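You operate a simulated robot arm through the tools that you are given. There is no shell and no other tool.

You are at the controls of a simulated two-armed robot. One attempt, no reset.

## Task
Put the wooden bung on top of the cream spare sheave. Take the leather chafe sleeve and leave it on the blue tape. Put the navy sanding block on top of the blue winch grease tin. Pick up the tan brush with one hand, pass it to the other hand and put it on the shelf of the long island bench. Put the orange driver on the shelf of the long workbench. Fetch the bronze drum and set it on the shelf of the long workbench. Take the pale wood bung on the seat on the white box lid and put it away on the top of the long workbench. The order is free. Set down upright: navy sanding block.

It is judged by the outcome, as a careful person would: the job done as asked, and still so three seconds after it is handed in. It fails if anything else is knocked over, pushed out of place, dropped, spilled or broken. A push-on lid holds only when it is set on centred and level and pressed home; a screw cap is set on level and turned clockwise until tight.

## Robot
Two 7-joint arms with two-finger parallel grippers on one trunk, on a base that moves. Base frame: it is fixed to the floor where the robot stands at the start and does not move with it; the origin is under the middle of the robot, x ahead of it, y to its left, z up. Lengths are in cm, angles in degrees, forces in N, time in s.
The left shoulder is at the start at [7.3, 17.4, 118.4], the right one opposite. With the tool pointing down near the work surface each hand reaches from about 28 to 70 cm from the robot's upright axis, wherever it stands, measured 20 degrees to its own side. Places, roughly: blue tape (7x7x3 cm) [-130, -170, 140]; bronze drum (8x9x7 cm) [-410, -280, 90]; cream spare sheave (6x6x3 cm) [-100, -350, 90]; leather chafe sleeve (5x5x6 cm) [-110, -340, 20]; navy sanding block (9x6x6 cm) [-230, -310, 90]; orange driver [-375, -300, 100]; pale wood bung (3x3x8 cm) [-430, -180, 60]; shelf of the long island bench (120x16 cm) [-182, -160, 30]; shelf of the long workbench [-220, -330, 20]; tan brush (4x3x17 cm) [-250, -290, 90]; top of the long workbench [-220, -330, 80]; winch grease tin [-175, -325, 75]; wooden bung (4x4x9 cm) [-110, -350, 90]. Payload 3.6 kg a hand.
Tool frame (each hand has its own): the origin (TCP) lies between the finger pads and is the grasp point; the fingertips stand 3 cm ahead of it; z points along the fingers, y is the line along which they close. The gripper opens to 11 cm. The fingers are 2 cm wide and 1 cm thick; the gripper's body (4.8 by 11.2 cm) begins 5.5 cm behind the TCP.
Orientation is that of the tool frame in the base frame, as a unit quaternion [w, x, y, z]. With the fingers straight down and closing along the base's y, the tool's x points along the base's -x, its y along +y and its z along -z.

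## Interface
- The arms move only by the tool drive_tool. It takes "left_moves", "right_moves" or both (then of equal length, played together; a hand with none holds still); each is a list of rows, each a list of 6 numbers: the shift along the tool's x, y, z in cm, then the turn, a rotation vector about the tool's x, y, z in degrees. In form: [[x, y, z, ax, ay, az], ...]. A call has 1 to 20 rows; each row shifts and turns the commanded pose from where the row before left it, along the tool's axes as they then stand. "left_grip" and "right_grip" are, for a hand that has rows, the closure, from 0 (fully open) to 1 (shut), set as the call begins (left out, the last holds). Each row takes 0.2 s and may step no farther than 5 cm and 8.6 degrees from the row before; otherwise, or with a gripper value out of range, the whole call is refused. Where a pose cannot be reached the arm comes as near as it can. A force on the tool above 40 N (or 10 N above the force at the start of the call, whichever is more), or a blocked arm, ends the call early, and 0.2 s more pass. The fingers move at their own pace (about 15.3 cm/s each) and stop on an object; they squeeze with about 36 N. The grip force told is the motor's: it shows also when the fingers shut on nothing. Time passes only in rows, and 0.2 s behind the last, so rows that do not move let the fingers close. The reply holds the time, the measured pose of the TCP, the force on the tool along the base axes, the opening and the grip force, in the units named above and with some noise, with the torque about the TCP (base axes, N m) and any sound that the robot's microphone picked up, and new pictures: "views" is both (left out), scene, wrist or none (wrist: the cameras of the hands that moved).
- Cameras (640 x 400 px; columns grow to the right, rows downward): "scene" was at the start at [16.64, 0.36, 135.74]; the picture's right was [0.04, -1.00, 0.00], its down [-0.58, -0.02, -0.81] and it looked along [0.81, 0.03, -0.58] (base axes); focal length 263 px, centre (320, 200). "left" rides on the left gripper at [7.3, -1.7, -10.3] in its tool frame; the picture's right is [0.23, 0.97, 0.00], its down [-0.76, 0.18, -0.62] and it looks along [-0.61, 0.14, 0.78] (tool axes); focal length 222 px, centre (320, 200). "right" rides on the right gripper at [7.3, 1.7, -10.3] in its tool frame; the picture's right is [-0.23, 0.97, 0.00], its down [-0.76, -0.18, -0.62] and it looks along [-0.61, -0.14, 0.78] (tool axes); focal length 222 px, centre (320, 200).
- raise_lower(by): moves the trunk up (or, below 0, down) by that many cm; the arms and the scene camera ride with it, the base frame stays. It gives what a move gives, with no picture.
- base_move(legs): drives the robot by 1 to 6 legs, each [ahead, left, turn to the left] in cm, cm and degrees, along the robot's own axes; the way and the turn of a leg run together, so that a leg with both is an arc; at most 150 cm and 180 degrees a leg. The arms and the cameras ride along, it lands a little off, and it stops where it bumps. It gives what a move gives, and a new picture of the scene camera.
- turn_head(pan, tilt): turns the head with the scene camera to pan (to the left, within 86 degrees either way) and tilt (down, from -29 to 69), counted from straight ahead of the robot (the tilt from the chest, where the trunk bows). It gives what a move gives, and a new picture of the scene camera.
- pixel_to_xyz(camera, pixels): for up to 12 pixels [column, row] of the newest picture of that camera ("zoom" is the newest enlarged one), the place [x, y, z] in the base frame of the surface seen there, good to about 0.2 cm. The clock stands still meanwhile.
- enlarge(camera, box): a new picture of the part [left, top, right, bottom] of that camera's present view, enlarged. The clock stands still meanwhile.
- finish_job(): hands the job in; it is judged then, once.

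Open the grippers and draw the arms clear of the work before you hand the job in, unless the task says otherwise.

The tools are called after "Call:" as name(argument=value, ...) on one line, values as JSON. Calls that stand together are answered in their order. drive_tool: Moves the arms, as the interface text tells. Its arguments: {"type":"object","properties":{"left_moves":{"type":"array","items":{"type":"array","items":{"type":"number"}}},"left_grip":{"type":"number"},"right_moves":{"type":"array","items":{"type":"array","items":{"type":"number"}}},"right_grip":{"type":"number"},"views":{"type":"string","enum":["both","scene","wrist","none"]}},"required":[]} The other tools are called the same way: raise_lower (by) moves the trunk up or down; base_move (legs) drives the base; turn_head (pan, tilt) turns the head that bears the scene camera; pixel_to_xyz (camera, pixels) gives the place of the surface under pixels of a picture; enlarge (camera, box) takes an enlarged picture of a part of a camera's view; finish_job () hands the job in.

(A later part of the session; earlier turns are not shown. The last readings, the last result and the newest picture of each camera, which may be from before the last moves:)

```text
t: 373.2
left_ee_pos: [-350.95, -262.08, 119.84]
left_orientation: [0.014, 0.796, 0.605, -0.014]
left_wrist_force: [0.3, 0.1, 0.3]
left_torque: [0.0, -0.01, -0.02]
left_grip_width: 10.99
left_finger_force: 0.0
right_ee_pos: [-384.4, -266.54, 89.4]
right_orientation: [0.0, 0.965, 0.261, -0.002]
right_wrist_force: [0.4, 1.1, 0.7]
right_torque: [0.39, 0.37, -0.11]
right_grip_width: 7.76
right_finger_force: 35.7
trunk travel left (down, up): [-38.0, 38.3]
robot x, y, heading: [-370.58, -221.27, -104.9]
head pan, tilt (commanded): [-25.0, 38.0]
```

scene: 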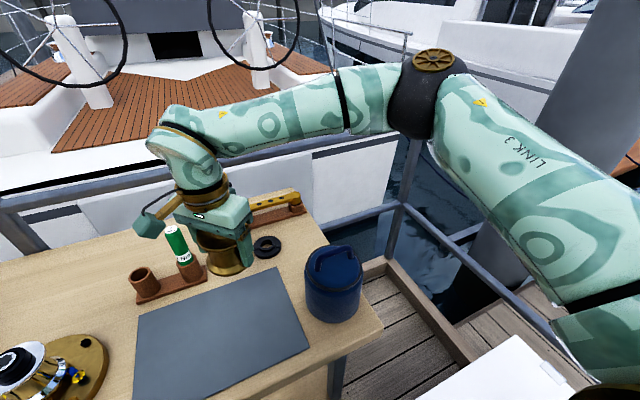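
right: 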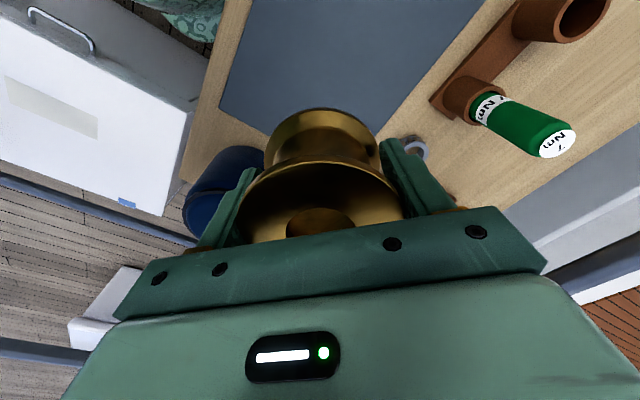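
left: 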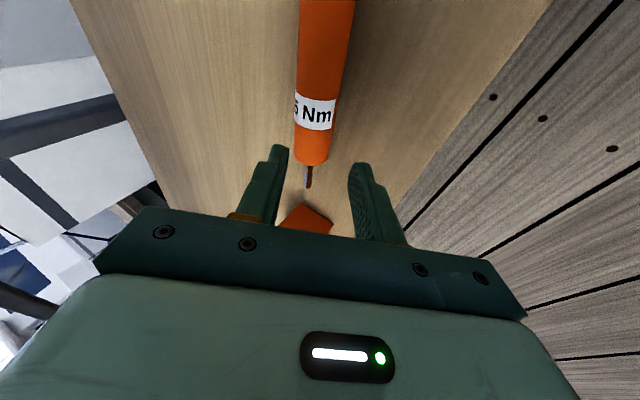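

The mat carries the drum now. I release and rise.

Call:
drive_tool(right_moves=[[0, 0, 0, 0, 0, 0], [0, 0, 0, 0, 0, 0], [0, 0, 0, 0, 0, 0]], right_grip=0, views="none")

Call:
drive_tool(right_moves=[[0, 0, -2, 0, 0, 0], [0, 0, -4, 0, 0, 0], [0, 0, -4.5, 0, 0, 0], [0, 0, -4.5, 0, 0, 0], [0, 0, -4, 0, 0, 0], [0, 0, 0, 0, 0, 0]], right_grip=0, views="both")

```text
t: 374.0
left_ee_pos: [-351.0, -262.01, 119.79]
left_orientation: [0.015, 0.796, 0.605, -0.013]
left_wrist_force: [1.1, 1.0, 0.4]
left_torque: [0.03, 0.0, 0.0]
left_grip_width: 11.02
left_finger_force: 0.1
right_ee_pos: [-384.51, -266.62, 89.35]
right_orientation: [-0.001, 0.966, 0.26, -0.001]
right_wrist_force: [0.0, -0.1, -0.1]
right_torque: [-0.01, -0.01, -0.02]
right_grip_width: 11.01
right_finger_force: 0.0
trunk travel left (down, up): [-38.0, 38.3]
robot x, y, heading: [-370.36, -221.11, -104.9]
head pan, tilt (commanded): [-25.0, 38.0]
```

```text
t: 375.4
left_ee_pos: [-351.04, -261.95, 119.93]
left_orientation: [0.015, 0.797, 0.604, -0.014]
left_wrist_force: [0.6, 0.2, 0.6]
left_torque: [0.03, -0.01, -0.01]
left_grip_width: 11.0
left_finger_force: 0.0
right_ee_pos: [-384.12, -266.66, 108.42]
right_orientation: [-0.001, 0.966, 0.26, -0.001]
right_wrist_force: [0.2, -0.3, -0.6]
right_torque: [0.0, 0.01, -0.03]
right_grip_width: 11.02
right_finger_force: 0.0
trunk travel left (down, up): [-38.0, 38.3]
robot x, y, heading: [-370.28, -221.16, -105.0]
head pan, tilt (commanded): [-25.0, 38.0]
```

scene: 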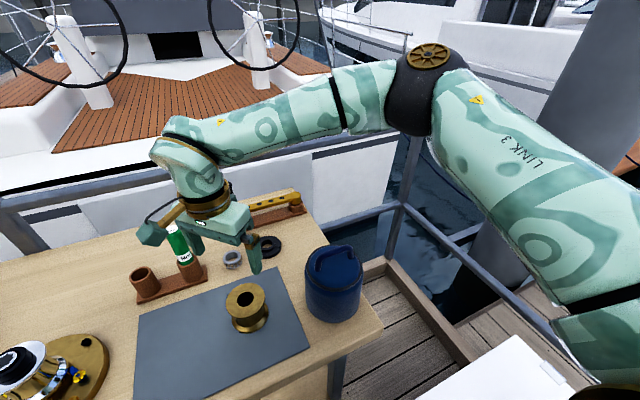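
right: 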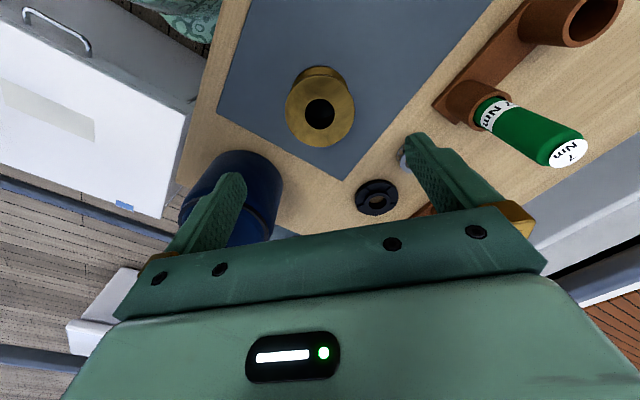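

The drum stands on the mat. I move the base back 12 cm and left 15 cm for a better regrasp geometry, then set the right hand to yaw 0 with a 33° forward tilt.

Call:
base_move(legs=[[-12, 0, 0], [0, 15, 0]])

Call:
drive_tool(right_moves=[[0, 0, -3, 0, 0, -7.5], [0, 0, -3, 0, 0, -7.5], [0, 0, 0, 0, 0, -7.5], [0, 0, 0, 0, 0, -7.5], [0, 0, 0, 0, 0, -7.5], [0, 0, 0, 0, 0, -7.3], [0, 0, 0, 0, -6.6, 0], [0, 0, 0, 0, -6.6, 0], [0, 0, 0, 0, -6.6, 0], [0, 0, 0, 0, -6.6, 0], [0, 0, 0, 0, -6.6, 0], [0, 0, 0, 0, 0, 0]], right_grip=0, views="both")

```text
t: 377.6
left_ee_pos: [-333.17, -254.22, 119.78]
left_orientation: [0.014, 0.796, 0.605, -0.015]
left_wrist_force: [-0.1, 0.4, -1.1]
left_torque: [-0.02, 0.05, -0.06]
left_grip_width: 11.01
left_finger_force: 0.0
right_ee_pos: [-366.36, -259.13, 108.32]
right_orientation: [-0.001, 0.965, 0.262, -0.002]
right_wrist_force: [0.8, 0.1, 0.1]
right_torque: [-0.02, 0.0, 0.01]
right_grip_width: 11.0
right_finger_force: 0.1
trunk travel left (down, up): [-38.0, 38.3]
robot x, y, heading: [-353.13, -213.62, -104.7]
head pan, tilt (commanded): [-25.0, 38.0]
```

scene: 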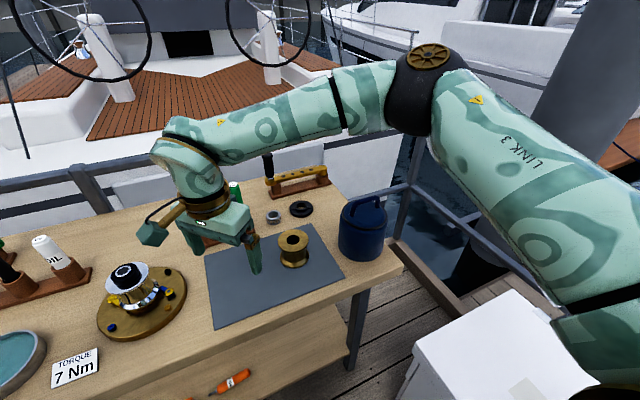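

```text
t: 380.2
left_ee_pos: [-333.23, -254.41, 119.83]
left_orientation: [0.015, 0.796, 0.605, -0.013]
left_wrist_force: [-0.7, -0.3, 0.6]
left_torque: [0.02, -0.02, -0.05]
left_grip_width: 11.03
left_finger_force: 0.0
right_ee_pos: [-366.34, -258.93, 114.42]
right_orientation: [0.172, 0.76, 0.585, -0.227]
right_wrist_force: [-0.4, -0.4, 0.1]
right_torque: [0.01, -0.03, -0.02]
right_grip_width: 11.02
right_finger_force: 0.1
trunk travel left (down, up): [-38.0, 38.3]
robot x, y, heading: [-352.78, -213.5, -104.8]
head pan, tilt (commanded): [-25.0, 38.0]
```

scene: 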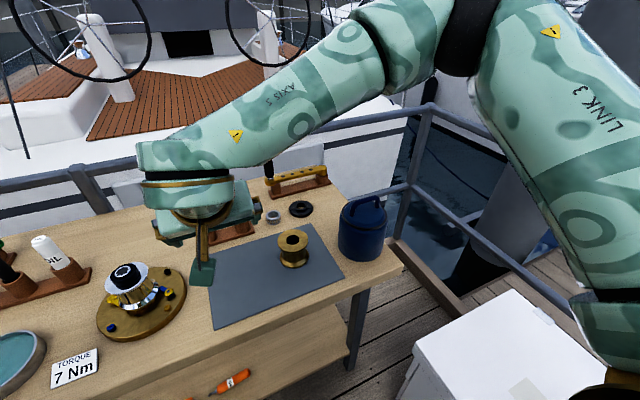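
right: 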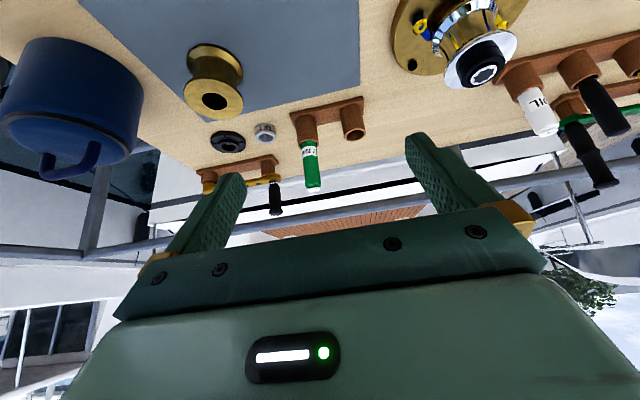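

The hand points forward at 33° tilt. I move it to 14 cm before the drum along this direction.

Call:
drive_tool(right_moves=[[0.77, -3.1, 2.76, 0, 0, 0], [0.77, -3.1, 2.76, 0, 0, 0], [0.77, -3.1, 2.76, 0, 0, 0], [0.77, -3.1, 2.76, 0, 0, 0], [0.77, -3.1, 2.76, 0, 0, 0], [0, 0, 0, 0, 0, 0]], right_grip=0, views="both")

```text
t: 381.6
left_ee_pos: [-333.26, -254.31, 119.84]
left_orientation: [0.014, 0.795, 0.606, -0.013]
left_wrist_force: [-0.4, -0.1, -0.8]
left_torque: [-0.02, 0.01, -0.01]
left_grip_width: 11.02
left_finger_force: 0.0
right_ee_pos: [-382.51, -259.35, 100.78]
right_orientation: [0.172, 0.759, 0.586, -0.226]
right_wrist_force: [0.1, -0.7, -0.4]
right_torque: [0.03, 0.01, 0.0]
right_grip_width: 11.0
right_finger_force: 0.0
trunk travel left (down, up): [-38.0, 38.3]
robot x, y, heading: [-352.82, -213.85, -104.8]
head pan, tilt (commanded): [-25.0, 38.0]
```

scene: 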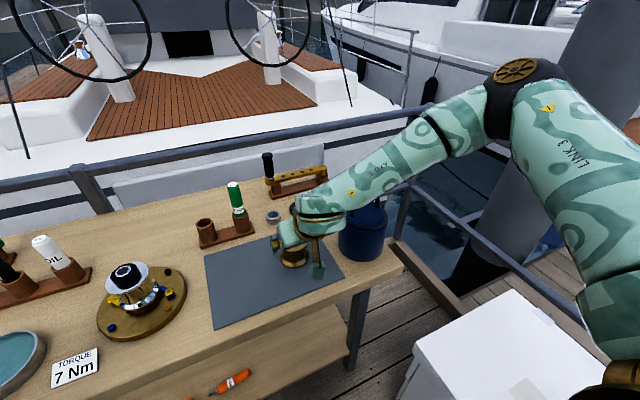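
right: 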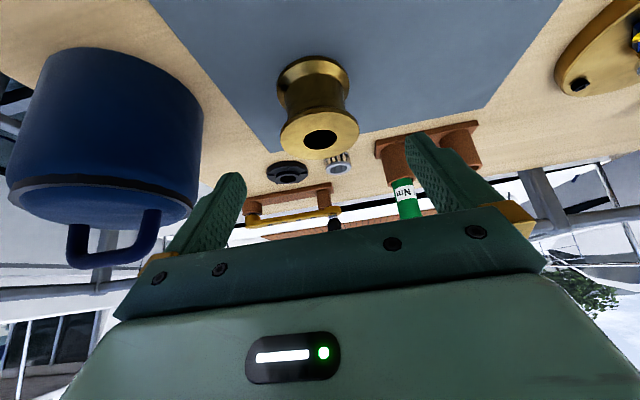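

The drum is centred at column ~317. I advance 13.9 cm to straddle it.

Call:
drive_tool(right_moves=[[0.12, 0, 4, 0, 0, 0], [0.12, 0, 4, 0, 0, 0], [0, 0, 3.5, 0, 0, 0], [0, 0, 2.2, 0, 0, 0], [0, 0, 0, 0, 0, 0]], right_grip=0, views="both")

```text
t: 382.8
left_ee_pos: [-333.17, -254.28, 119.91]
left_orientation: [0.015, 0.795, 0.607, -0.014]
left_wrist_force: [-0.3, -0.7, 0.5]
left_torque: [0.02, -0.01, 0.0]
left_grip_width: 10.99
left_finger_force: 0.0
right_ee_pos: [-384.54, -266.09, 89.13]
right_orientation: [0.172, 0.759, 0.585, -0.226]
right_wrist_force: [-0.4, 0.3, -0.2]
right_torque: [-0.01, 0.02, 0.0]
right_grip_width: 10.98
right_finger_force: 0.1
trunk travel left (down, up): [-38.0, 38.3]
robot x, y, heading: [-352.83, -213.72, -104.8]
head pan, tilt (commanded): [-25.0, 38.0]
```

scene: 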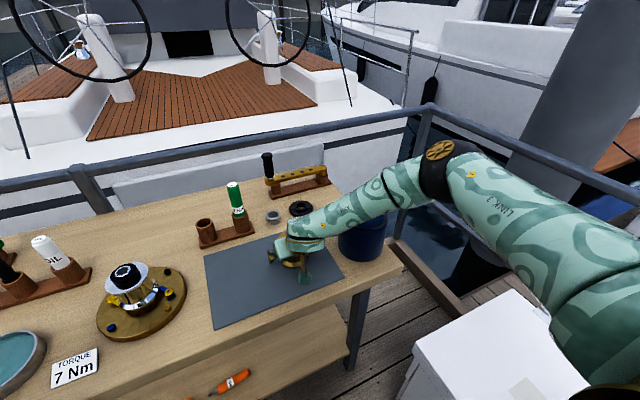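
right: 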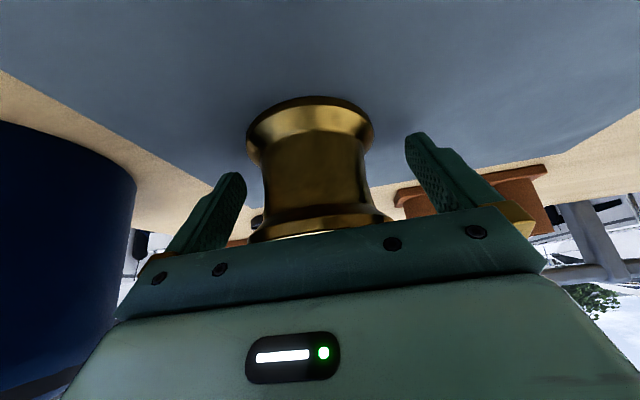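

The drum stands centred between the fingers. I close and lift a little.

Call:
drive_tool(right_moves=[[0, 0, 0, 0, 0, 0], [0, 0, 0, 0, 0, 0], [0, 0, 0, 0, 0, 0], [0, 0, 0, 0, 0, 0]], right_grip=1, views="wrist")

Call:
drive_tool(right_moves=[[-0.54, 0, -0.84, 0, 0, 0], [-1.1, 0, -1.68, 0, 0, 0], [-2.2, 0, -3.3, 0, 0, 0], [-2.2, 0, -3.3, 0, 0, 0], [0, 0, 0, 0, 0, 0]], right_grip=1, views="both")

```text
t: 383.8
left_ee_pos: [-333.38, -254.2, 119.89]
left_orientation: [0.015, 0.796, 0.605, -0.013]
left_wrist_force: [0.4, 0.5, -0.7]
left_torque: [-0.03, 0.01, -0.03]
left_grip_width: 10.99
left_finger_force: 0.0
right_ee_pos: [-384.76, -266.03, 89.06]
right_orientation: [0.172, 0.76, 0.585, -0.226]
right_wrist_force: [-8.7, 4.0, 2.6]
right_torque: [0.03, -0.14, -0.05]
right_grip_width: 7.43
right_finger_force: 36.3
trunk travel left (down, up): [-38.0, 38.3]
robot x, y, heading: [-352.81, -213.9, -104.7]
head pan, tilt (commanded): [-25.0, 38.0]
```

right: 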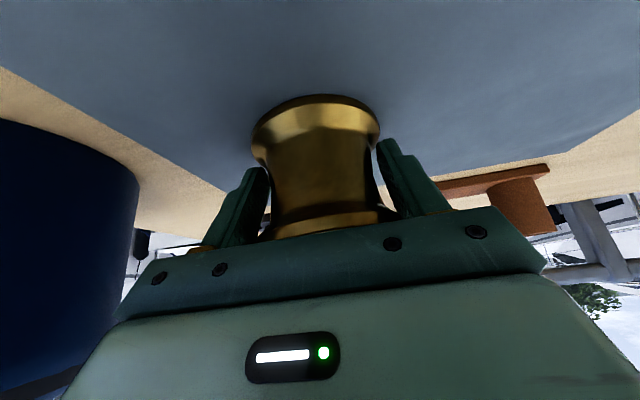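

```text
t: 385.0
left_ee_pos: [-333.37, -254.49, 119.77]
left_orientation: [0.013, 0.795, 0.606, -0.013]
left_wrist_force: [-0.7, -0.1, -0.5]
left_torque: [0.05, 0.01, -0.03]
left_grip_width: 11.01
left_finger_force: 0.0
right_ee_pos: [-384.54, -266.35, 99.87]
right_orientation: [0.172, 0.759, 0.586, -0.225]
right_wrist_force: [0.2, 0.4, -12.0]
right_torque: [0.12, -0.03, 0.01]
right_grip_width: 7.43
right_finger_force: 36.3
trunk travel left (down, up): [-38.0, 38.3]
robot x, y, heading: [-352.57, -213.52, -104.6]
head pan, tilt (commanded): [-25.0, 38.0]
```

scene: 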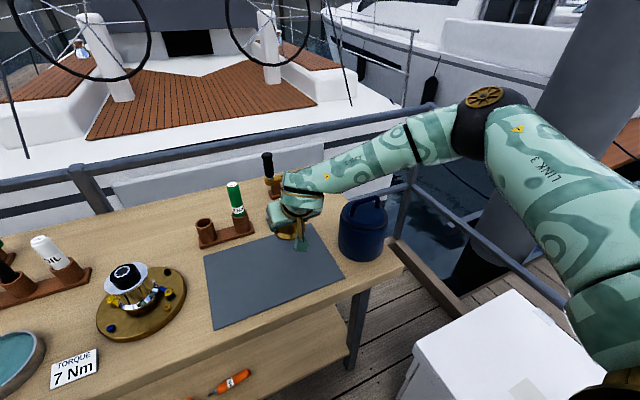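
right: 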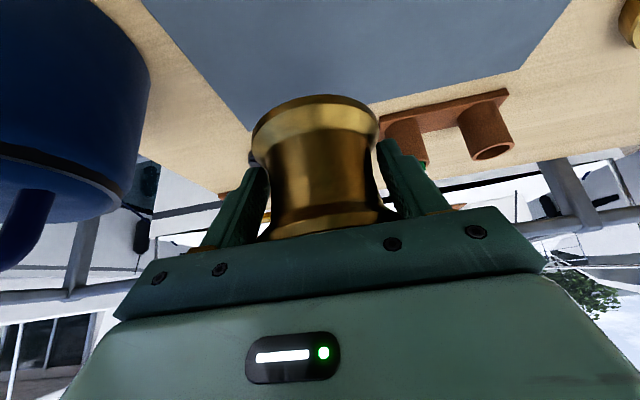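

The drum is held upright (12 N). I back off 28 cm from the bench and lower the trunk fully.

Call:
base_move(legs=[[-28, 0, 0]])

Call:
raise_lower(by=-38)

Call:
turn_head(pan=-15, tilt=45)

```text
t: 386.9
left_ee_pos: [-326.2, -227.55, 119.75]
left_orientation: [0.015, 0.794, 0.607, -0.014]
left_wrist_force: [-0.3, 0.5, 0.1]
left_torque: [-0.03, 0.02, 0.02]
left_grip_width: 10.98
left_finger_force: 0.0
right_ee_pos: [-377.32, -239.66, 100.06]
right_orientation: [0.173, 0.758, 0.587, -0.225]
right_wrist_force: [0.1, 0.7, -11.8]
right_torque: [0.09, 0.0, -0.03]
right_grip_width: 7.44
right_finger_force: 35.6
trunk travel left (down, up): [-38.0, 38.3]
robot x, y, heading: [-346.12, -187.07, -104.7]
head pan, tilt (commanded): [-25.0, 38.0]
```

scene: 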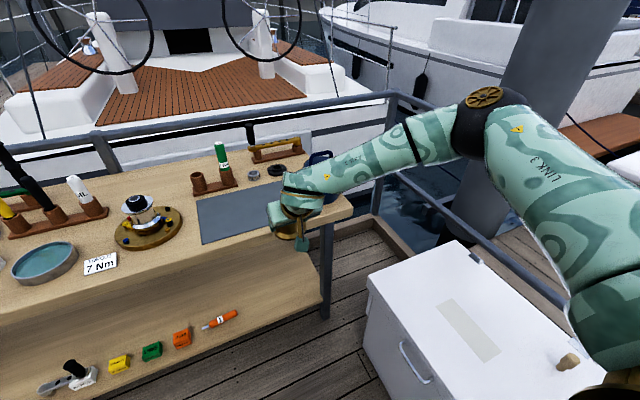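

```text
t: 390.6
left_ee_pos: [-327.54, -232.78, 76.49]
left_orientation: [-0.06, 0.791, 0.604, 0.081]
left_wrist_force: [1.0, 0.9, 1.1]
left_torque: [0.01, 0.02, 0.04]
left_grip_width: 10.97
left_finger_force: 0.0
right_ee_pos: [-377.28, -239.67, 62.03]
right_orientation: [0.173, 0.759, 0.586, -0.225]
right_wrist_force: [-0.3, 0.5, -11.3]
right_torque: [0.09, -0.03, 0.0]
right_grip_width: 7.43
right_finger_force: 35.7
trunk travel left (down, up): [0.0, 76.3]
robot x, y, heading: [-345.92, -186.82, -104.5]
head pan, tilt (commanded): [-25.0, 38.0]
```

```text
t: 391.3
left_ee_pos: [-327.56, -232.82, 76.35]
left_orientation: [-0.059, 0.791, 0.604, 0.079]
left_wrist_force: [-0.3, 1.1, -0.1]
left_torque: [0.03, -0.02, 0.03]
left_grip_width: 11.01
left_finger_force: 0.0
right_ee_pos: [-377.3, -239.73, 61.95]
right_orientation: [0.172, 0.759, 0.587, -0.225]
right_wrist_force: [-0.3, 0.2, -11.6]
right_torque: [0.1, -0.02, 0.04]
right_grip_width: 7.45
right_finger_force: 36.2
trunk travel left (down, up): [0.0, 76.3]
robot x, y, heading: [-345.35, -186.91, -104.6]
head pan, tilt (commanded): [-15.0, 45.0]
```

scene: 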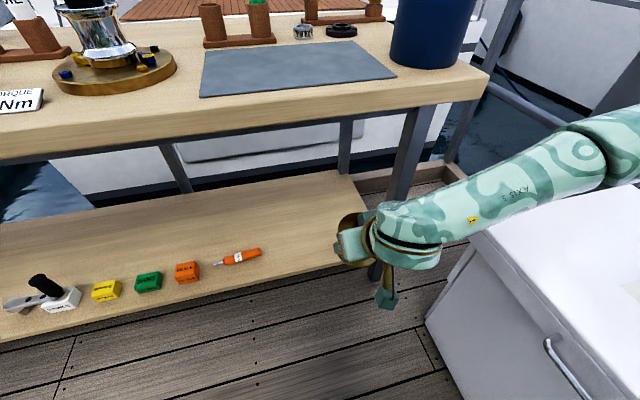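

The held pose is kept. The forearm stays above the white box. I extend the hand 10 cm forward and then lower it in stages toward z≈32.

Call:
drive_tool(right_moves=[[-2.86, 0, 1.84, 0, 0, 0], [-2.86, 0, 1.84, 0, 0, 0], [-2.86, 0, 1.84, 0, 0, 0], [2.16, 0, 3.36, 0, 0, 0], [2.16, 0, 3.36, 0, 0, 0], [2.16, 0, 3.36, 0, 0, 0], [2.16, 0, 3.36, 0, 0, 0], [0, 0, 0, 0, 0, 0]], right_grip=1, views="scene")

```text
t: 393.1
left_ee_pos: [-327.55, -232.89, 76.42]
left_orientation: [-0.06, 0.791, 0.604, 0.08]
left_wrist_force: [1.0, -0.4, -0.7]
left_torque: [0.0, 0.02, 0.0]
left_grip_width: 10.99
left_finger_force: 0.1
right_ee_pos: [-379.86, -249.46, 45.88]
right_orientation: [0.172, 0.758, 0.587, -0.224]
right_wrist_force: [-0.1, -0.6, -10.9]
right_torque: [0.07, -0.01, -0.01]
right_grip_width: 7.44
right_finger_force: 36.2
trunk travel left (down, up): [0.0, 76.3]
robot x, y, heading: [-345.92, -187.0, -104.7]
head pan, tilt (commanded): [-15.0, 45.0]
```

scene: 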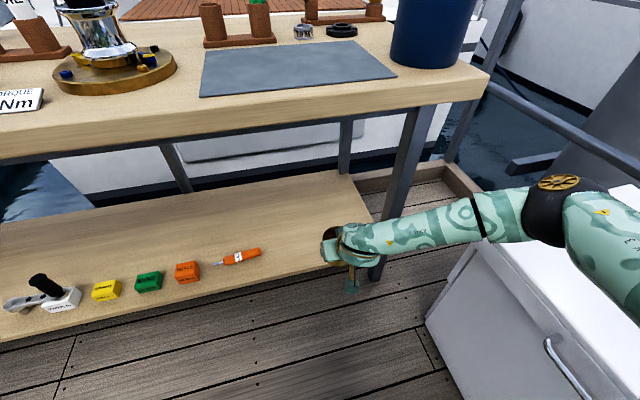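

z=46 with the tilt kept. I check the elbow against the white box lid.

Call:
pixel_to_xyz(camera="scene", pixels=[[560, 185], [545, 235], [535, 220], [500, 215], [440, 225], [380, 240], [600, 215], [520, 245], [560, 260]])

```text
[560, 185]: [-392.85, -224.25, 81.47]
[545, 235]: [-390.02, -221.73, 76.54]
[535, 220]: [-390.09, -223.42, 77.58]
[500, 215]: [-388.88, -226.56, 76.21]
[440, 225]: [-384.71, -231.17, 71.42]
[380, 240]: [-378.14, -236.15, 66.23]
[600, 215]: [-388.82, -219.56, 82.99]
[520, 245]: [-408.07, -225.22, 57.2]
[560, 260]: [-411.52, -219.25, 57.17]
```

The elbow is clear of the box. I lower the last 15 cm to z≈31.

Call:
drive_tool(right_moves=[[2.16, 0, 3.36, 0, 0, 0], [2.16, 0, 3.36, 0, 0, 0], [2.16, 0, 3.36, 0, 0, 0], [1.6, 0, 2.5, 0, 0, 0], [0, 0, 0, 0, 0, 0]], right_grip=1, views="scene")

```text
t: 394.3
left_ee_pos: [-327.61, -232.84, 76.42]
left_orientation: [-0.059, 0.791, 0.604, 0.08]
left_wrist_force: [0.7, 0.2, -0.1]
left_torque: [-0.02, -0.02, -0.01]
left_grip_width: 11.01
left_finger_force: 0.1
right_ee_pos: [-379.81, -249.65, 30.93]
right_orientation: [0.172, 0.759, 0.587, -0.225]
right_wrist_force: [-0.2, -0.1, -12.4]
right_torque: [0.11, -0.02, -0.01]
right_grip_width: 7.43
right_finger_force: 35.7
trunk travel left (down, up): [0.0, 76.3]
robot x, y, heading: [-345.56, -186.98, -104.3]
head pan, tilt (commanded): [-15.0, 45.0]
```

scene: 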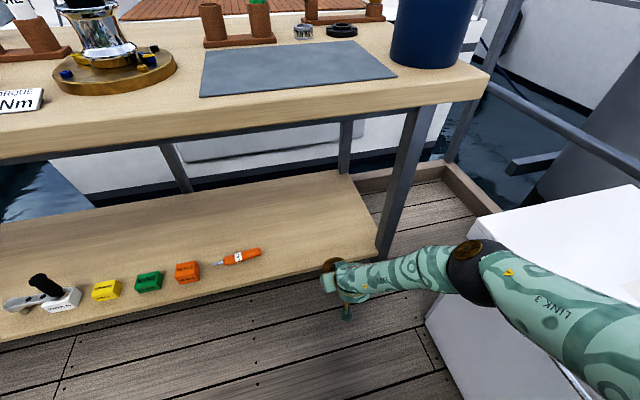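

At z=31 in front of the shelf, 12+ cm from the bench leg. I shift 5 cm left and drive 12 cm forward, then check.

Call:
base_move(legs=[[0, 5, 0], [12, 0, 0]])

Call:
enlarge(camera="right", box=[0, 0, 640, 400])

```text
t: 396.1
left_ee_pos: [-325.7, -245.5, 76.43]
left_orientation: [-0.059, 0.791, 0.604, 0.082]
left_wrist_force: [-0.1, -0.8, -0.1]
left_torque: [0.04, -0.02, 0.0]
left_grip_width: 11.0
left_finger_force: 0.1
right_ee_pos: [-378.04, -262.18, 30.86]
right_orientation: [0.171, 0.759, 0.586, -0.225]
right_wrist_force: [-0.1, -0.6, -13.5]
right_torque: [0.06, -0.02, 0.01]
right_grip_width: 7.43
right_finger_force: 36.3
trunk travel left (down, up): [0.0, 76.3]
robot x, y, heading: [-344.04, -199.38, -104.9]
head pan, tilt (commanded): [-15.0, 45.0]
```

scene: 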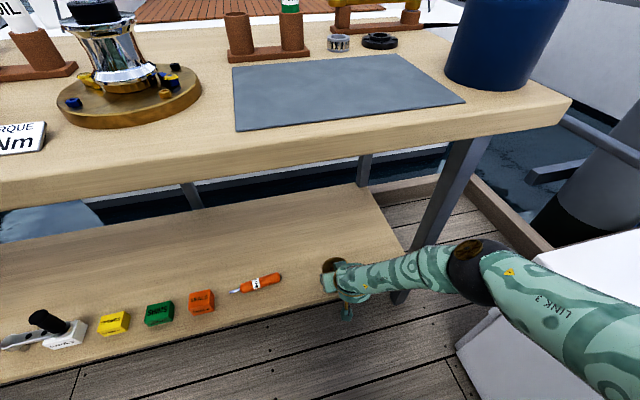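

```text
1.00 times, centred on (320, 200) of right (not enlarged: the box is as wide or as high as the picture)
```

zoom: 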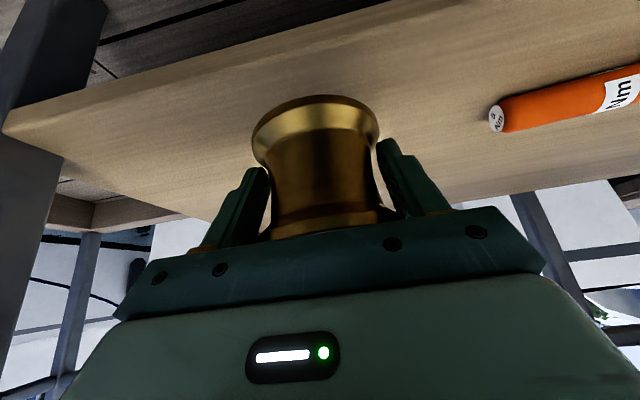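

The drum is over the shelf's front (n≈351.6). I drive 7 cm further in.

Call:
base_move(legs=[[7, 0, 0]])

Call:
drive_tool(right_moves=[[1.08, 0, 1.68, 0, 0, 0], [0.81, 0, 1.26, 0, 0, 0], [0, 0, 0, 0, 0, 0]], right_grip=1, views="both")

```text
t: 397.1
left_ee_pos: [-327.34, -252.37, 76.43]
left_orientation: [-0.059, 0.791, 0.604, 0.081]
left_wrist_force: [-0.9, -0.7, -0.1]
left_torque: [0.07, -0.01, 0.0]
left_grip_width: 11.01
left_finger_force: 0.0
right_ee_pos: [-379.71, -269.02, 30.87]
right_orientation: [0.172, 0.759, 0.587, -0.224]
right_wrist_force: [0.3, 0.2, -13.8]
right_torque: [0.11, 0.01, 0.03]
right_grip_width: 7.42
right_finger_force: 36.1
trunk travel left (down, up): [0.0, 76.3]
robot x, y, heading: [-345.43, -206.45, -104.5]
head pan, tilt (commanded): [-15.0, 45.0]
```

scene: 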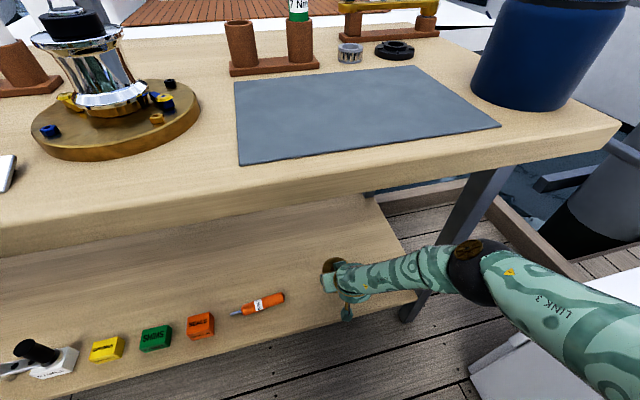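

```text
t: 397.9
left_ee_pos: [-327.48, -252.27, 76.49]
left_orientation: [-0.059, 0.791, 0.604, 0.08]
left_wrist_force: [0.1, -0.7, 0.2]
left_torque: [-0.02, 0.02, 0.01]
left_grip_width: 11.0
left_finger_force: 0.1
right_ee_pos: [-379.69, -268.96, 27.48]
right_orientation: [0.171, 0.759, 0.587, -0.225]
right_wrist_force: [0.3, 0.7, -11.9]
right_torque: [0.11, -0.02, 0.03]
right_grip_width: 7.43
right_finger_force: 36.2
trunk travel left (down, up): [0.0, 76.3]
robot x, y, heading: [-346.04, -206.48, -104.4]
head pan, tilt (commanded): [-15.0, 45.0]
```

scene: 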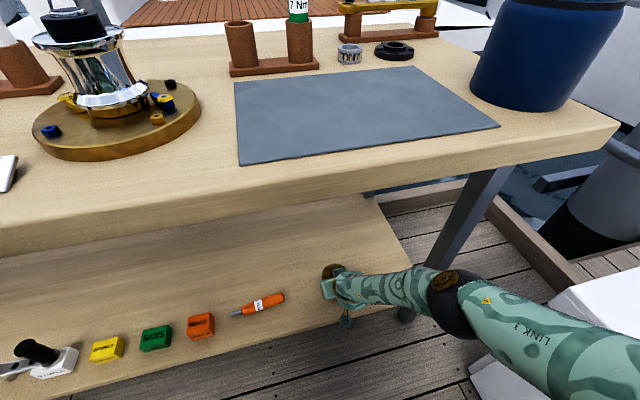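
right: 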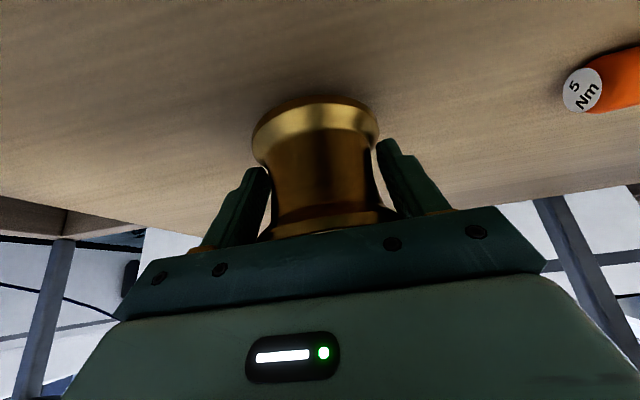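

The drum is ~1.9 cm above the shelf at n≈358.6. I lower it gently until the load transfers.

Call:
drive_tool(right_moves=[[0.65, 0, 1.0, 0, 0, 0], [0.16, 0, 0.25, 0, 0, 0], [0.11, 0, 0.17, 0, 0, 0], [0, 0, 0, 0, 0, 0]], right_grip=1, views="none")

```text
t: 398.9
left_ee_pos: [-327.43, -252.2, 76.42]
left_orientation: [-0.059, 0.791, 0.604, 0.081]
left_wrist_force: [-0.2, 0.1, 0.2]
left_torque: [0.01, -0.03, 0.04]
left_grip_width: 10.98
left_finger_force: 0.1
right_ee_pos: [-379.57, -268.93, 25.92]
right_orientation: [0.172, 0.758, 0.587, -0.225]
right_wrist_force: [0.1, -1.3, -8.8]
right_torque: [0.02, -0.1, 0.0]
right_grip_width: 7.42
right_finger_force: 35.7
trunk travel left (down, up): [0.0, 76.3]
robot x, y, heading: [-345.68, -206.38, -104.4]
head pan, tilt (commanded): [-15.0, 45.0]
```

Call:
drive_tool(right_moves=[[0.08, 0, 0.13, 0, 0, 0], [0.08, 0, 0.13, 0, 0, 0], [0, 0, 0, 0, 0, 0]], right_grip=1, views="none")

```text
t: 399.7
left_ee_pos: [-327.31, -252.19, 76.49]
left_orientation: [-0.059, 0.791, 0.604, 0.08]
left_wrist_force: [-0.1, -0.8, 0.3]
left_torque: [-0.03, -0.01, 0.0]
left_grip_width: 11.0
left_finger_force: 0.0
right_ee_pos: [-379.66, -269.1, 25.83]
right_orientation: [0.172, 0.759, 0.586, -0.225]
right_wrist_force: [2.0, -3.1, -3.4]
right_torque: [-0.32, -0.38, 0.01]
right_grip_width: 7.47
right_finger_force: 36.1
trunk travel left (down, up): [0.0, 76.3]
robot x, y, heading: [-345.79, -206.32, -104.1]
head pan, tilt (commanded): [-15.0, 45.0]
```

Most of the load is on the shelf now (−3.4 N left). One more small step, then I release.

Call:
drive_tool(right_moves=[[0.08, 0, 0.13, 0, 0, 0], [0, 0, 0, 0, 0, 0]], right_grip=1, views="none")

Call:
drive_tool(right_moves=[[0, 0, 0, 0, 0, 0], [0, 0, 0, 0, 0, 0], [0, 0, 0, 0, 0, 0]], right_grip=0, views="both")

```text
t: 400.3
left_ee_pos: [-327.31, -252.09, 76.54]
left_orientation: [-0.058, 0.791, 0.604, 0.079]
left_wrist_force: [0.1, 0.5, 0.9]
left_torque: [-0.03, 0.0, -0.02]
left_grip_width: 10.99
left_finger_force: 0.1
right_ee_pos: [-379.75, -269.07, 25.8]
right_orientation: [0.172, 0.758, 0.587, -0.226]
right_wrist_force: [1.8, -4.2, -0.2]
right_torque: [-0.47, -0.48, -0.04]
right_grip_width: 7.43
right_finger_force: 35.9
right hand out of reach, approached as far as the arm can: row 1
trunk travel left (down, up): [0.0, 76.3]
robot x, y, heading: [-345.46, -206.35, -104.3]
head pan, tilt (commanded): [-15.0, 45.0]
```

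```text
t: 401.1
left_ee_pos: [-327.28, -252.24, 76.63]
left_orientation: [-0.059, 0.79, 0.605, 0.078]
left_wrist_force: [-0.2, 0.4, 0.0]
left_torque: [0.02, 0.01, 0.01]
left_grip_width: 11.0
left_finger_force: 0.1
right_ee_pos: [-379.91, -268.94, 25.72]
right_orientation: [0.173, 0.758, 0.588, -0.225]
right_wrist_force: [0.6, 0.0, -0.3]
right_torque: [0.01, 0.02, -0.01]
right_grip_width: 10.97
right_finger_force: 0.1
trunk travel left (down, up): [0.0, 76.3]
robot x, y, heading: [-345.85, -206.18, -104.6]
head pan, tilt (commanded): [-15.0, 45.0]
```

scene: 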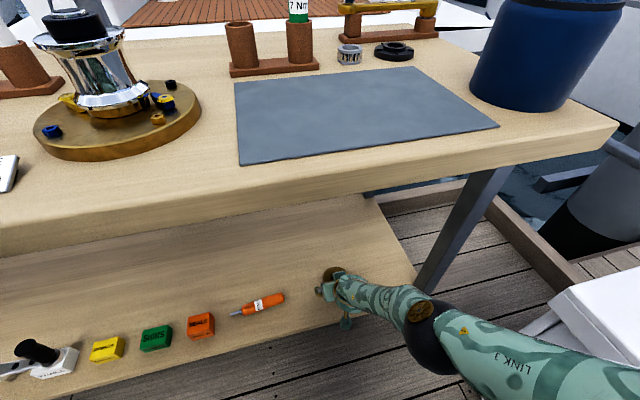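
right: 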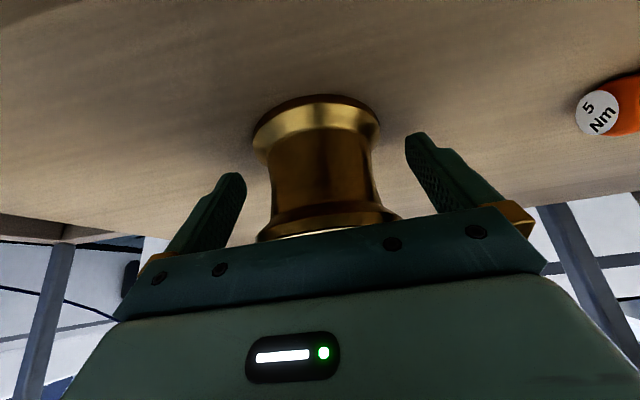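

The drum stands free on the shelf. I withdraw along the tool axis and back off.

Call:
drive_tool(right_moves=[[0, 0, -1.5, 0, 0, 0], [0, 0, -3, 0, 0, 0], [0, 0, -4, 0, 0, 0], [0, 0, -3, 0, 0, 0], [0, 0, 0, 0, 0, 0]], right_grip=0, views="none")

Call:
base_move(legs=[[-24, 0, 0]])

```text
t: 402.3
left_ee_pos: [-327.35, -252.19, 76.51]
left_orientation: [-0.058, 0.791, 0.604, 0.08]
left_wrist_force: [0.0, 0.4, -0.2]
left_torque: [0.01, -0.01, -0.02]
left_grip_width: 11.0
left_finger_force: 0.1
right_ee_pos: [-379.18, -267.09, 28.76]
right_orientation: [0.173, 0.758, 0.587, -0.225]
right_wrist_force: [0.5, -0.8, -0.7]
right_torque: [-0.02, -0.02, -0.01]
right_grip_width: 11.02
right_finger_force: 0.2
right hand out of reach, approached as far as the arm can: row 2, 3, 4
trunk travel left (down, up): [0.0, 76.3]
robot x, y, heading: [-345.75, -206.28, -104.6]
head pan, tilt (commanded): [-15.0, 45.0]
```

```text
t: 404.1
left_ee_pos: [-321.2, -228.47, 76.56]
left_orientation: [-0.059, 0.791, 0.604, 0.08]
left_wrist_force: [-0.7, -0.4, -0.7]
left_torque: [-0.01, 0.03, -0.05]
left_grip_width: 10.99
left_finger_force: 0.1
right_ee_pos: [-373.01, -243.59, 28.83]
right_orientation: [0.173, 0.758, 0.587, -0.225]
right_wrist_force: [-0.3, -0.2, 0.4]
right_torque: [-0.02, 0.0, 0.0]
right_grip_width: 11.0
right_finger_force: 0.1
trunk travel left (down, up): [0.0, 76.3]
robot x, y, heading: [-339.62, -183.03, -104.6]
head pan, tilt (commanded): [-15.0, 45.0]
```

scene: 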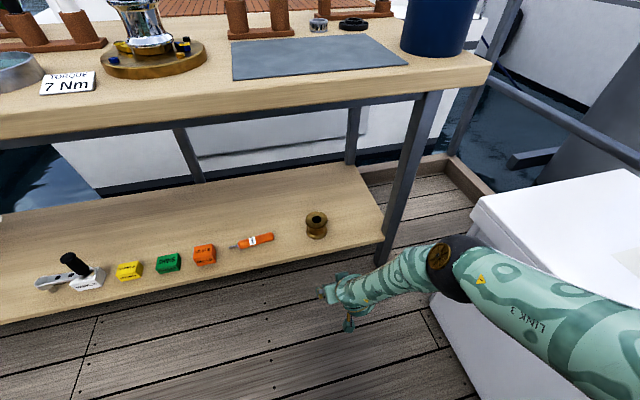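

The drum stands upright on the shelf at (316,225), beside the driver. The elbow is near the white box; I check its clearance before raising.

Call:
pixel_to_xyz(camera="scene", pixels=[[445, 255], [465, 250], [460, 285], [480, 230], [475, 300], [316, 215], [316, 235], [305, 220], [328, 220], [440, 300]])

```text
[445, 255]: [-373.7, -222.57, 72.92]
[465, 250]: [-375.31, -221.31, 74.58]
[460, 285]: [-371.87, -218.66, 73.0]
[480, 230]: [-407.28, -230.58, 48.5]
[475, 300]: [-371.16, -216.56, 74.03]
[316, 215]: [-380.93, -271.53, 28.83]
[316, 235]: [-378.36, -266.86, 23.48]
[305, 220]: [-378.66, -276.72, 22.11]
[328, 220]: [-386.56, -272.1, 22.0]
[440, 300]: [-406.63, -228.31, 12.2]
```

The elbow and drum are fine. Now the last item: the pale bung on the white box lid at (-425,-177), z 57–65. I raise the trunk and straighten both hands.

Call:
raise_lower(by=36)

Call:
drive_tool(right_moves=[[0, 0, 0, 0, 6.6, 0], [0, 0, 0, 0, 6.6, 0], [0, 0, 0, 0, 6.6, 0], [0, 0, 0, 0, 6.6, 0], [0, 0, 0, 0, 6.6, 0], [4, 0, -2, 0, 0, 0], [4, 0, -2, 0, 0, 0], [3, 0, -4, 0, 0, 0], [0, 0, -4.5, 0, 0, 0], [0, 0, -4.5, 0, 0, 0], [0, 0, 0, 0, 0, 0]], left_moves=[[0, 0, 0, 0, -3.5, 0], [0, 0, 0, 0, -3.5, 0], [0, 0, 0, 0, -3.5, 0], [0, 0, 0, 0, 0, 0], [0, 0, 0, 0, 0, 0], [0, 0, 0, 0, 0, 0], [0, 0, 0, 0, 0, 0], [0, 0, 0, 0, 0, 0], [0, 0, 0, 0, 0, 0], [0, 0, 0, 0, 0, 0], [0, 0, 0, 0, 0, 0]], right_grip=0, left_grip=0, views="none")

```text
t: 407.6
left_ee_pos: [-321.04, -228.47, 112.57]
left_orientation: [-0.059, 0.79, 0.605, 0.079]
left_wrist_force: [-0.9, 0.7, 0.1]
left_torque: [0.02, 0.0, -0.03]
left_grip_width: 11.0
left_finger_force: 0.1
right_ee_pos: [-374.38, -248.54, 84.75]
right_orientation: [0.265, 0.712, 0.551, -0.345]
right_wrist_force: [0.1, 0.8, -0.6]
right_torque: [0.01, 0.0, 0.01]
right_grip_width: 11.01
right_finger_force: 0.1
trunk travel left (down, up): [-36.0, 40.3]
robot x, y, heading: [-339.59, -182.91, -104.4]
head pan, tilt (commanded): [-15.0, 45.0]
```

```text
t: 410.0
left_ee_pos: [-321.22, -228.53, 112.54]
left_orientation: [-0.003, 0.794, 0.607, 0.007]
left_wrist_force: [-0.7, -0.3, 0.2]
left_torque: [0.01, -0.01, 0.02]
left_grip_width: 11.02
left_finger_force: 0.1
right_ee_pos: [-369.75, -228.95, 95.04]
right_orientation: [0.149, 0.767, 0.593, -0.195]
right_wrist_force: [-0.9, -0.2, 1.1]
right_torque: [0.02, 0.01, -0.01]
right_grip_width: 11.02
right_finger_force: 0.1
right hand out of reach, approached as far as the arm can: row 2, 3, 4, 5
trunk travel left (down, up): [-36.0, 40.3]
robot x, y, heading: [-339.49, -182.41, -104.5]
head pan, tilt (commanded): [-15.0, 45.0]
```

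The right hand still leans 28°; I level it and lift it a bit more.

Call:
drive_tool(right_moves=[[0, 0, 0, 0, 7.1, 0], [0, 0, 0, 0, 7.1, 0], [0, 0, 0, 0, 7.1, 0], [0, 0, 0, 0, 7.1, 0], [0, 0, -4, 0, 0, 0], [0, 0, -4, 0, 0, 0], [0, 0, 0, 0, 0, 0]], right_grip=0, views="none")

```text
t: 411.6
left_ee_pos: [-321.16, -228.6, 112.48]
left_orientation: [-0.003, 0.794, 0.608, 0.006]
left_wrist_force: [-0.3, -0.2, 0.1]
left_torque: [0.01, 0.01, 0.01]
left_grip_width: 10.98
left_finger_force: 0.0
right_ee_pos: [-369.73, -228.98, 103.06]
right_orientation: [0.001, 0.791, 0.612, -0.002]
right_wrist_force: [-0.3, -0.8, 0.3]
right_torque: [-0.02, -0.01, -0.01]
right_grip_width: 11.0
right_finger_force: 0.1
trunk travel left (down, up): [-36.0, 40.3]
robot x, y, heading: [-339.48, -182.86, -104.4]
head pan, tilt (commanded): [-15.0, 45.0]
```

Both hands are level. I turn right 90° in place to face the white box and look at the bung.

Call:
base_move(legs=[[0, 0, -90.5]])

Call:
turn_head(pan=0, tilt=40)

```text
t: 415.8
left_ee_pos: [-385.28, -201.34, 112.48]
left_orientation: [0.003, 0.992, -0.13, 0.006]
left_wrist_force: [-0.1, -0.4, 0.5]
left_torque: [0.01, 0.05, -0.01]
left_grip_width: 11.01
left_finger_force: 0.1
right_ee_pos: [-386.22, -152.78, 102.96]
right_orientation: [-0.001, 0.992, -0.123, -0.002]
right_wrist_force: [-0.4, 0.4, -0.2]
right_torque: [0.01, 0.02, 0.0]
right_grip_width: 11.02
right_finger_force: 0.1
trunk travel left (down, up): [-36.0, 40.3]
robot x, y, heading: [-339.6, -182.87, 165.8]
head pan, tilt (commanded): [-15.0, 45.0]
```

scene: 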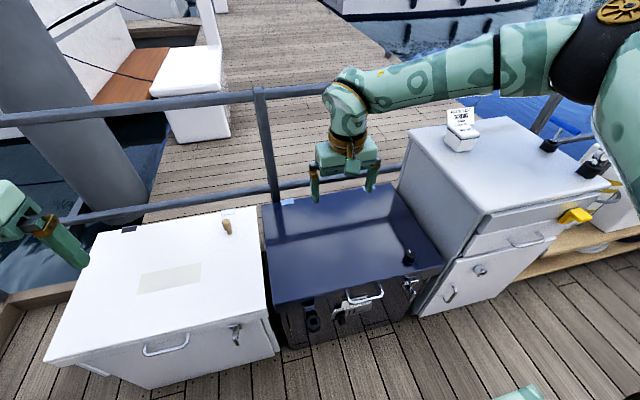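

```text
t: 416.6
left_ee_pos: [-385.38, -201.42, 112.49]
left_orientation: [0.002, 0.992, -0.128, 0.007]
left_wrist_force: [0.1, 0.1, 0.2]
left_torque: [0.02, -0.01, 0.04]
left_grip_width: 11.0
left_finger_force: 0.0
right_ee_pos: [-386.26, -152.82, 102.85]
right_orientation: [0.0, 0.992, -0.124, -0.002]
right_wrist_force: [-0.3, -0.2, 0.8]
right_torque: [0.01, 0.03, 0.01]
right_grip_width: 11.0
right_finger_force: 0.1
trunk travel left (down, up): [-36.0, 40.3]
robot x, y, heading: [-339.52, -182.41, 165.9]
head pan, tilt (commanded): [0.0, 40.0]
```

scene: 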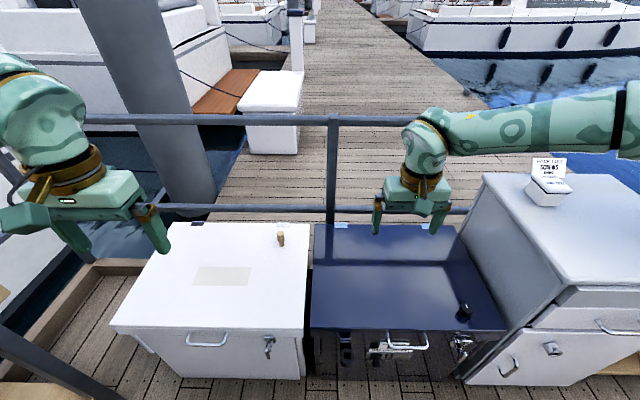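

The bung stands at (281,238) near the lid's back edge, with a railing behind. I measure the bung and the rail.

Call:
enlarge(camera="scene", box=[220, 190, 340, 280])

Call:
pixel_to_xyz(camera="scene", pixels=[[300, 120], [290, 208], [333, 170], [200, 330], [310, 330], [180, 225], [300, 225], [320, 230], [400, 280], [220, 275]])

```text
4.44 times, centred on (280, 235) of scene
```

zoom: 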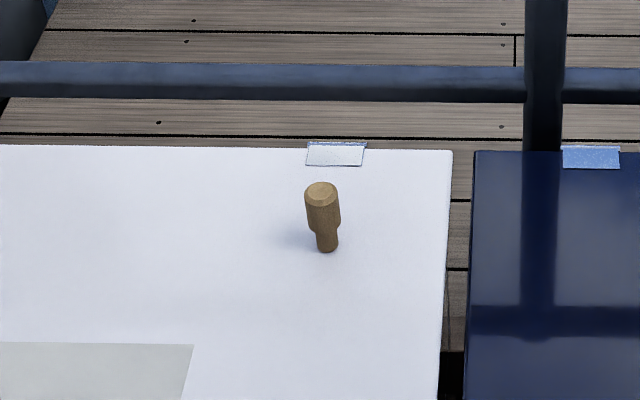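

```text
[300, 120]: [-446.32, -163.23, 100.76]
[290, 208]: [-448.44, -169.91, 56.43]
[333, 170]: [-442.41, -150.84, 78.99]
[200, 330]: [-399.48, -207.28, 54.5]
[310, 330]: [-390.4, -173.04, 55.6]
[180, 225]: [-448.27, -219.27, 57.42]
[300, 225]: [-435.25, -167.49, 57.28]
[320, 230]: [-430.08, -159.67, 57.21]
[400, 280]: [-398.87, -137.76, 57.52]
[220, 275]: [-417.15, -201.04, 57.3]
```

Call:
pixel_to_xyz(camera="zoom", pixels=[[320, 190], [308, 195], [336, 195], [320, 184], [322, 202], [325, 240], [327, 252], [322, 215], [312, 225], [337, 225]])

```text
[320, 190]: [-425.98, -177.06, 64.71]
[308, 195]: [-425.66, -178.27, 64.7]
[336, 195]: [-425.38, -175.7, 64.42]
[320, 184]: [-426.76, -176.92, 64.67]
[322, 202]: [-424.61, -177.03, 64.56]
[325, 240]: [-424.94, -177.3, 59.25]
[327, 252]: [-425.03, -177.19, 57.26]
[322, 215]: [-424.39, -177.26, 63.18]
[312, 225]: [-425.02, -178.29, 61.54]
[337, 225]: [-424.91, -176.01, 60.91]
```

Bung axis (-425.6,-177.0), top z=64.7, upper diameter ~2.6. The left hand lines up best without coming near the bench. I pull the right hand back and up, drive 19 cm forward, then lower the trunk.

Call:
drive_tool(right_moves=[[3.5, 0, -3, 0, 0, 0], [3.5, 0, -3, 0, 0, 0], [3.5, 0, -3, 0, 0, 0], [0, 0, 0, 0, 0, 0]], views="none")

Call:
base_move(legs=[[18, 0, 0]])

Call:
raise_lower(by=-22)

```text
t: 417.6
left_ee_pos: [-385.3, -201.34, 112.45]
left_orientation: [0.003, 0.992, -0.128, 0.007]
left_wrist_force: [0.0, 0.2, -0.4]
left_torque: [0.0, -0.01, 0.03]
left_grip_width: 11.01
left_finger_force: 0.2
right_ee_pos: [-376.05, -155.32, 111.93]
right_orientation: [-0.002, 0.992, -0.124, -0.002]
right_wrist_force: [0.2, -0.5, 0.0]
right_torque: [0.02, -0.01, 0.02]
right_grip_width: 10.98
right_finger_force: 0.2
trunk travel left (down, up): [-36.0, 40.3]
robot x, y, heading: [-339.86, -182.26, 165.9]
head pan, tilt (commanded): [0.0, 40.0]
```

```text
t: 419.1
left_ee_pos: [-403.12, -196.45, 112.5]
left_orientation: [0.003, 0.991, -0.132, 0.007]
left_wrist_force: [1.0, -0.5, 0.3]
left_torque: [0.0, 0.0, 0.01]
left_grip_width: 10.99
left_finger_force: 0.1
right_ee_pos: [-393.6, -150.49, 111.76]
right_orientation: [-0.001, 0.992, -0.126, -0.001]
right_wrist_force: [0.2, 0.3, -0.9]
right_torque: [0.01, -0.02, -0.03]
right_grip_width: 10.97
right_finger_force: 0.0
trunk travel left (down, up): [-36.0, 40.3]
robot x, y, heading: [-357.24, -178.54, 165.5]
head pan, tilt (commanded): [0.0, 40.0]
```

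scene: 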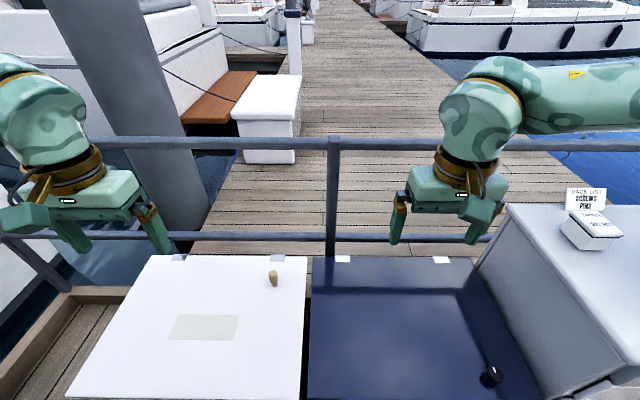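

```text
t: 421.4
left_ee_pos: [-402.99, -196.7, 90.52]
left_orientation: [0.003, 0.991, -0.131, 0.007]
left_wrist_force: [-0.2, 0.9, 0.6]
left_torque: [0.03, 0.02, 0.0]
left_grip_width: 10.99
left_finger_force: 0.0
right_ee_pos: [-393.49, -150.52, 90.0]
right_orientation: [-0.001, 0.992, -0.127, -0.002]
right_wrist_force: [0.9, -0.1, -0.2]
right_torque: [-0.03, 0.0, 0.02]
right_grip_width: 11.0
right_finger_force: 0.1
trunk travel left (down, up): [-14.0, 62.3]
robot x, y, heading: [-357.49, -178.44, 165.7]
head pan, tilt (commanded): [0.0, 40.0]
```

I bring the left hand over the bung (z≈90) and lower the trunk another 10 cm.

Call:
drive_tool(left_moves=[[-3.6, -1.87, 0, 0, 0, 0], [-3.6, -1.87, 0, 0, 0, 0], [-3.6, -1.87, 0, 0, 0, 0], [-3.6, -1.87, 0, 0, 0, 0], [-3.6, -1.87, 0, 0, 0, 0], [-3.6, -1.87, 0, 0, 0, 0], [-3.6, -1.87, 0, 0, 0, 0], [0, 0, 0, 0, 0, 0]], left_grip=0, views="none")

Call:
raise_lower(by=-10)

Call:
enlarge(camera="left", box=[0, 0, 640, 400])

```text
t: 423.2
left_ee_pos: [-424.18, -177.26, 90.08]
left_orientation: [0.003, 0.991, -0.132, 0.006]
left_wrist_force: [-0.2, -0.2, 0.4]
left_torque: [-0.01, 0.01, 0.02]
left_grip_width: 10.98
left_finger_force: 0.0
right_ee_pos: [-393.57, -150.56, 89.86]
right_orientation: [-0.002, 0.992, -0.126, -0.002]
right_wrist_force: [1.0, 0.2, -0.5]
right_torque: [0.0, -0.01, -0.02]
right_grip_width: 11.0
right_finger_force: 0.1
trunk travel left (down, up): [-14.0, 62.3]
robot x, y, heading: [-357.07, -178.29, 165.6]
head pan, tilt (commanded): [0.0, 40.0]
```

```text
t: 424.5
left_ee_pos: [-424.03, -177.45, 80.24]
left_orientation: [0.003, 0.991, -0.131, 0.006]
left_wrist_force: [0.2, 0.7, 0.1]
left_torque: [0.01, 0.04, 0.01]
left_grip_width: 11.0
left_finger_force: 0.0
right_ee_pos: [-393.44, -150.56, 79.85]
right_orientation: [-0.001, 0.992, -0.127, -0.002]
right_wrist_force: [0.3, -0.2, 0.8]
right_torque: [0.01, 0.01, -0.02]
right_grip_width: 10.97
right_finger_force: 0.0
trunk travel left (down, up): [-4.0, 72.3]
robot x, y, heading: [-357.27, -177.97, 165.4]
head pan, tilt (commanded): [0.0, 40.0]
```

```text
1.00 times, centred on (320, 200) of left (not enlarged: the box is as wide or as high as the picture)
```

zoom: 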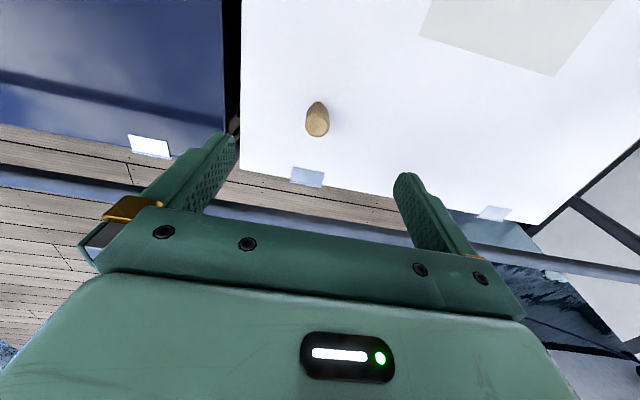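

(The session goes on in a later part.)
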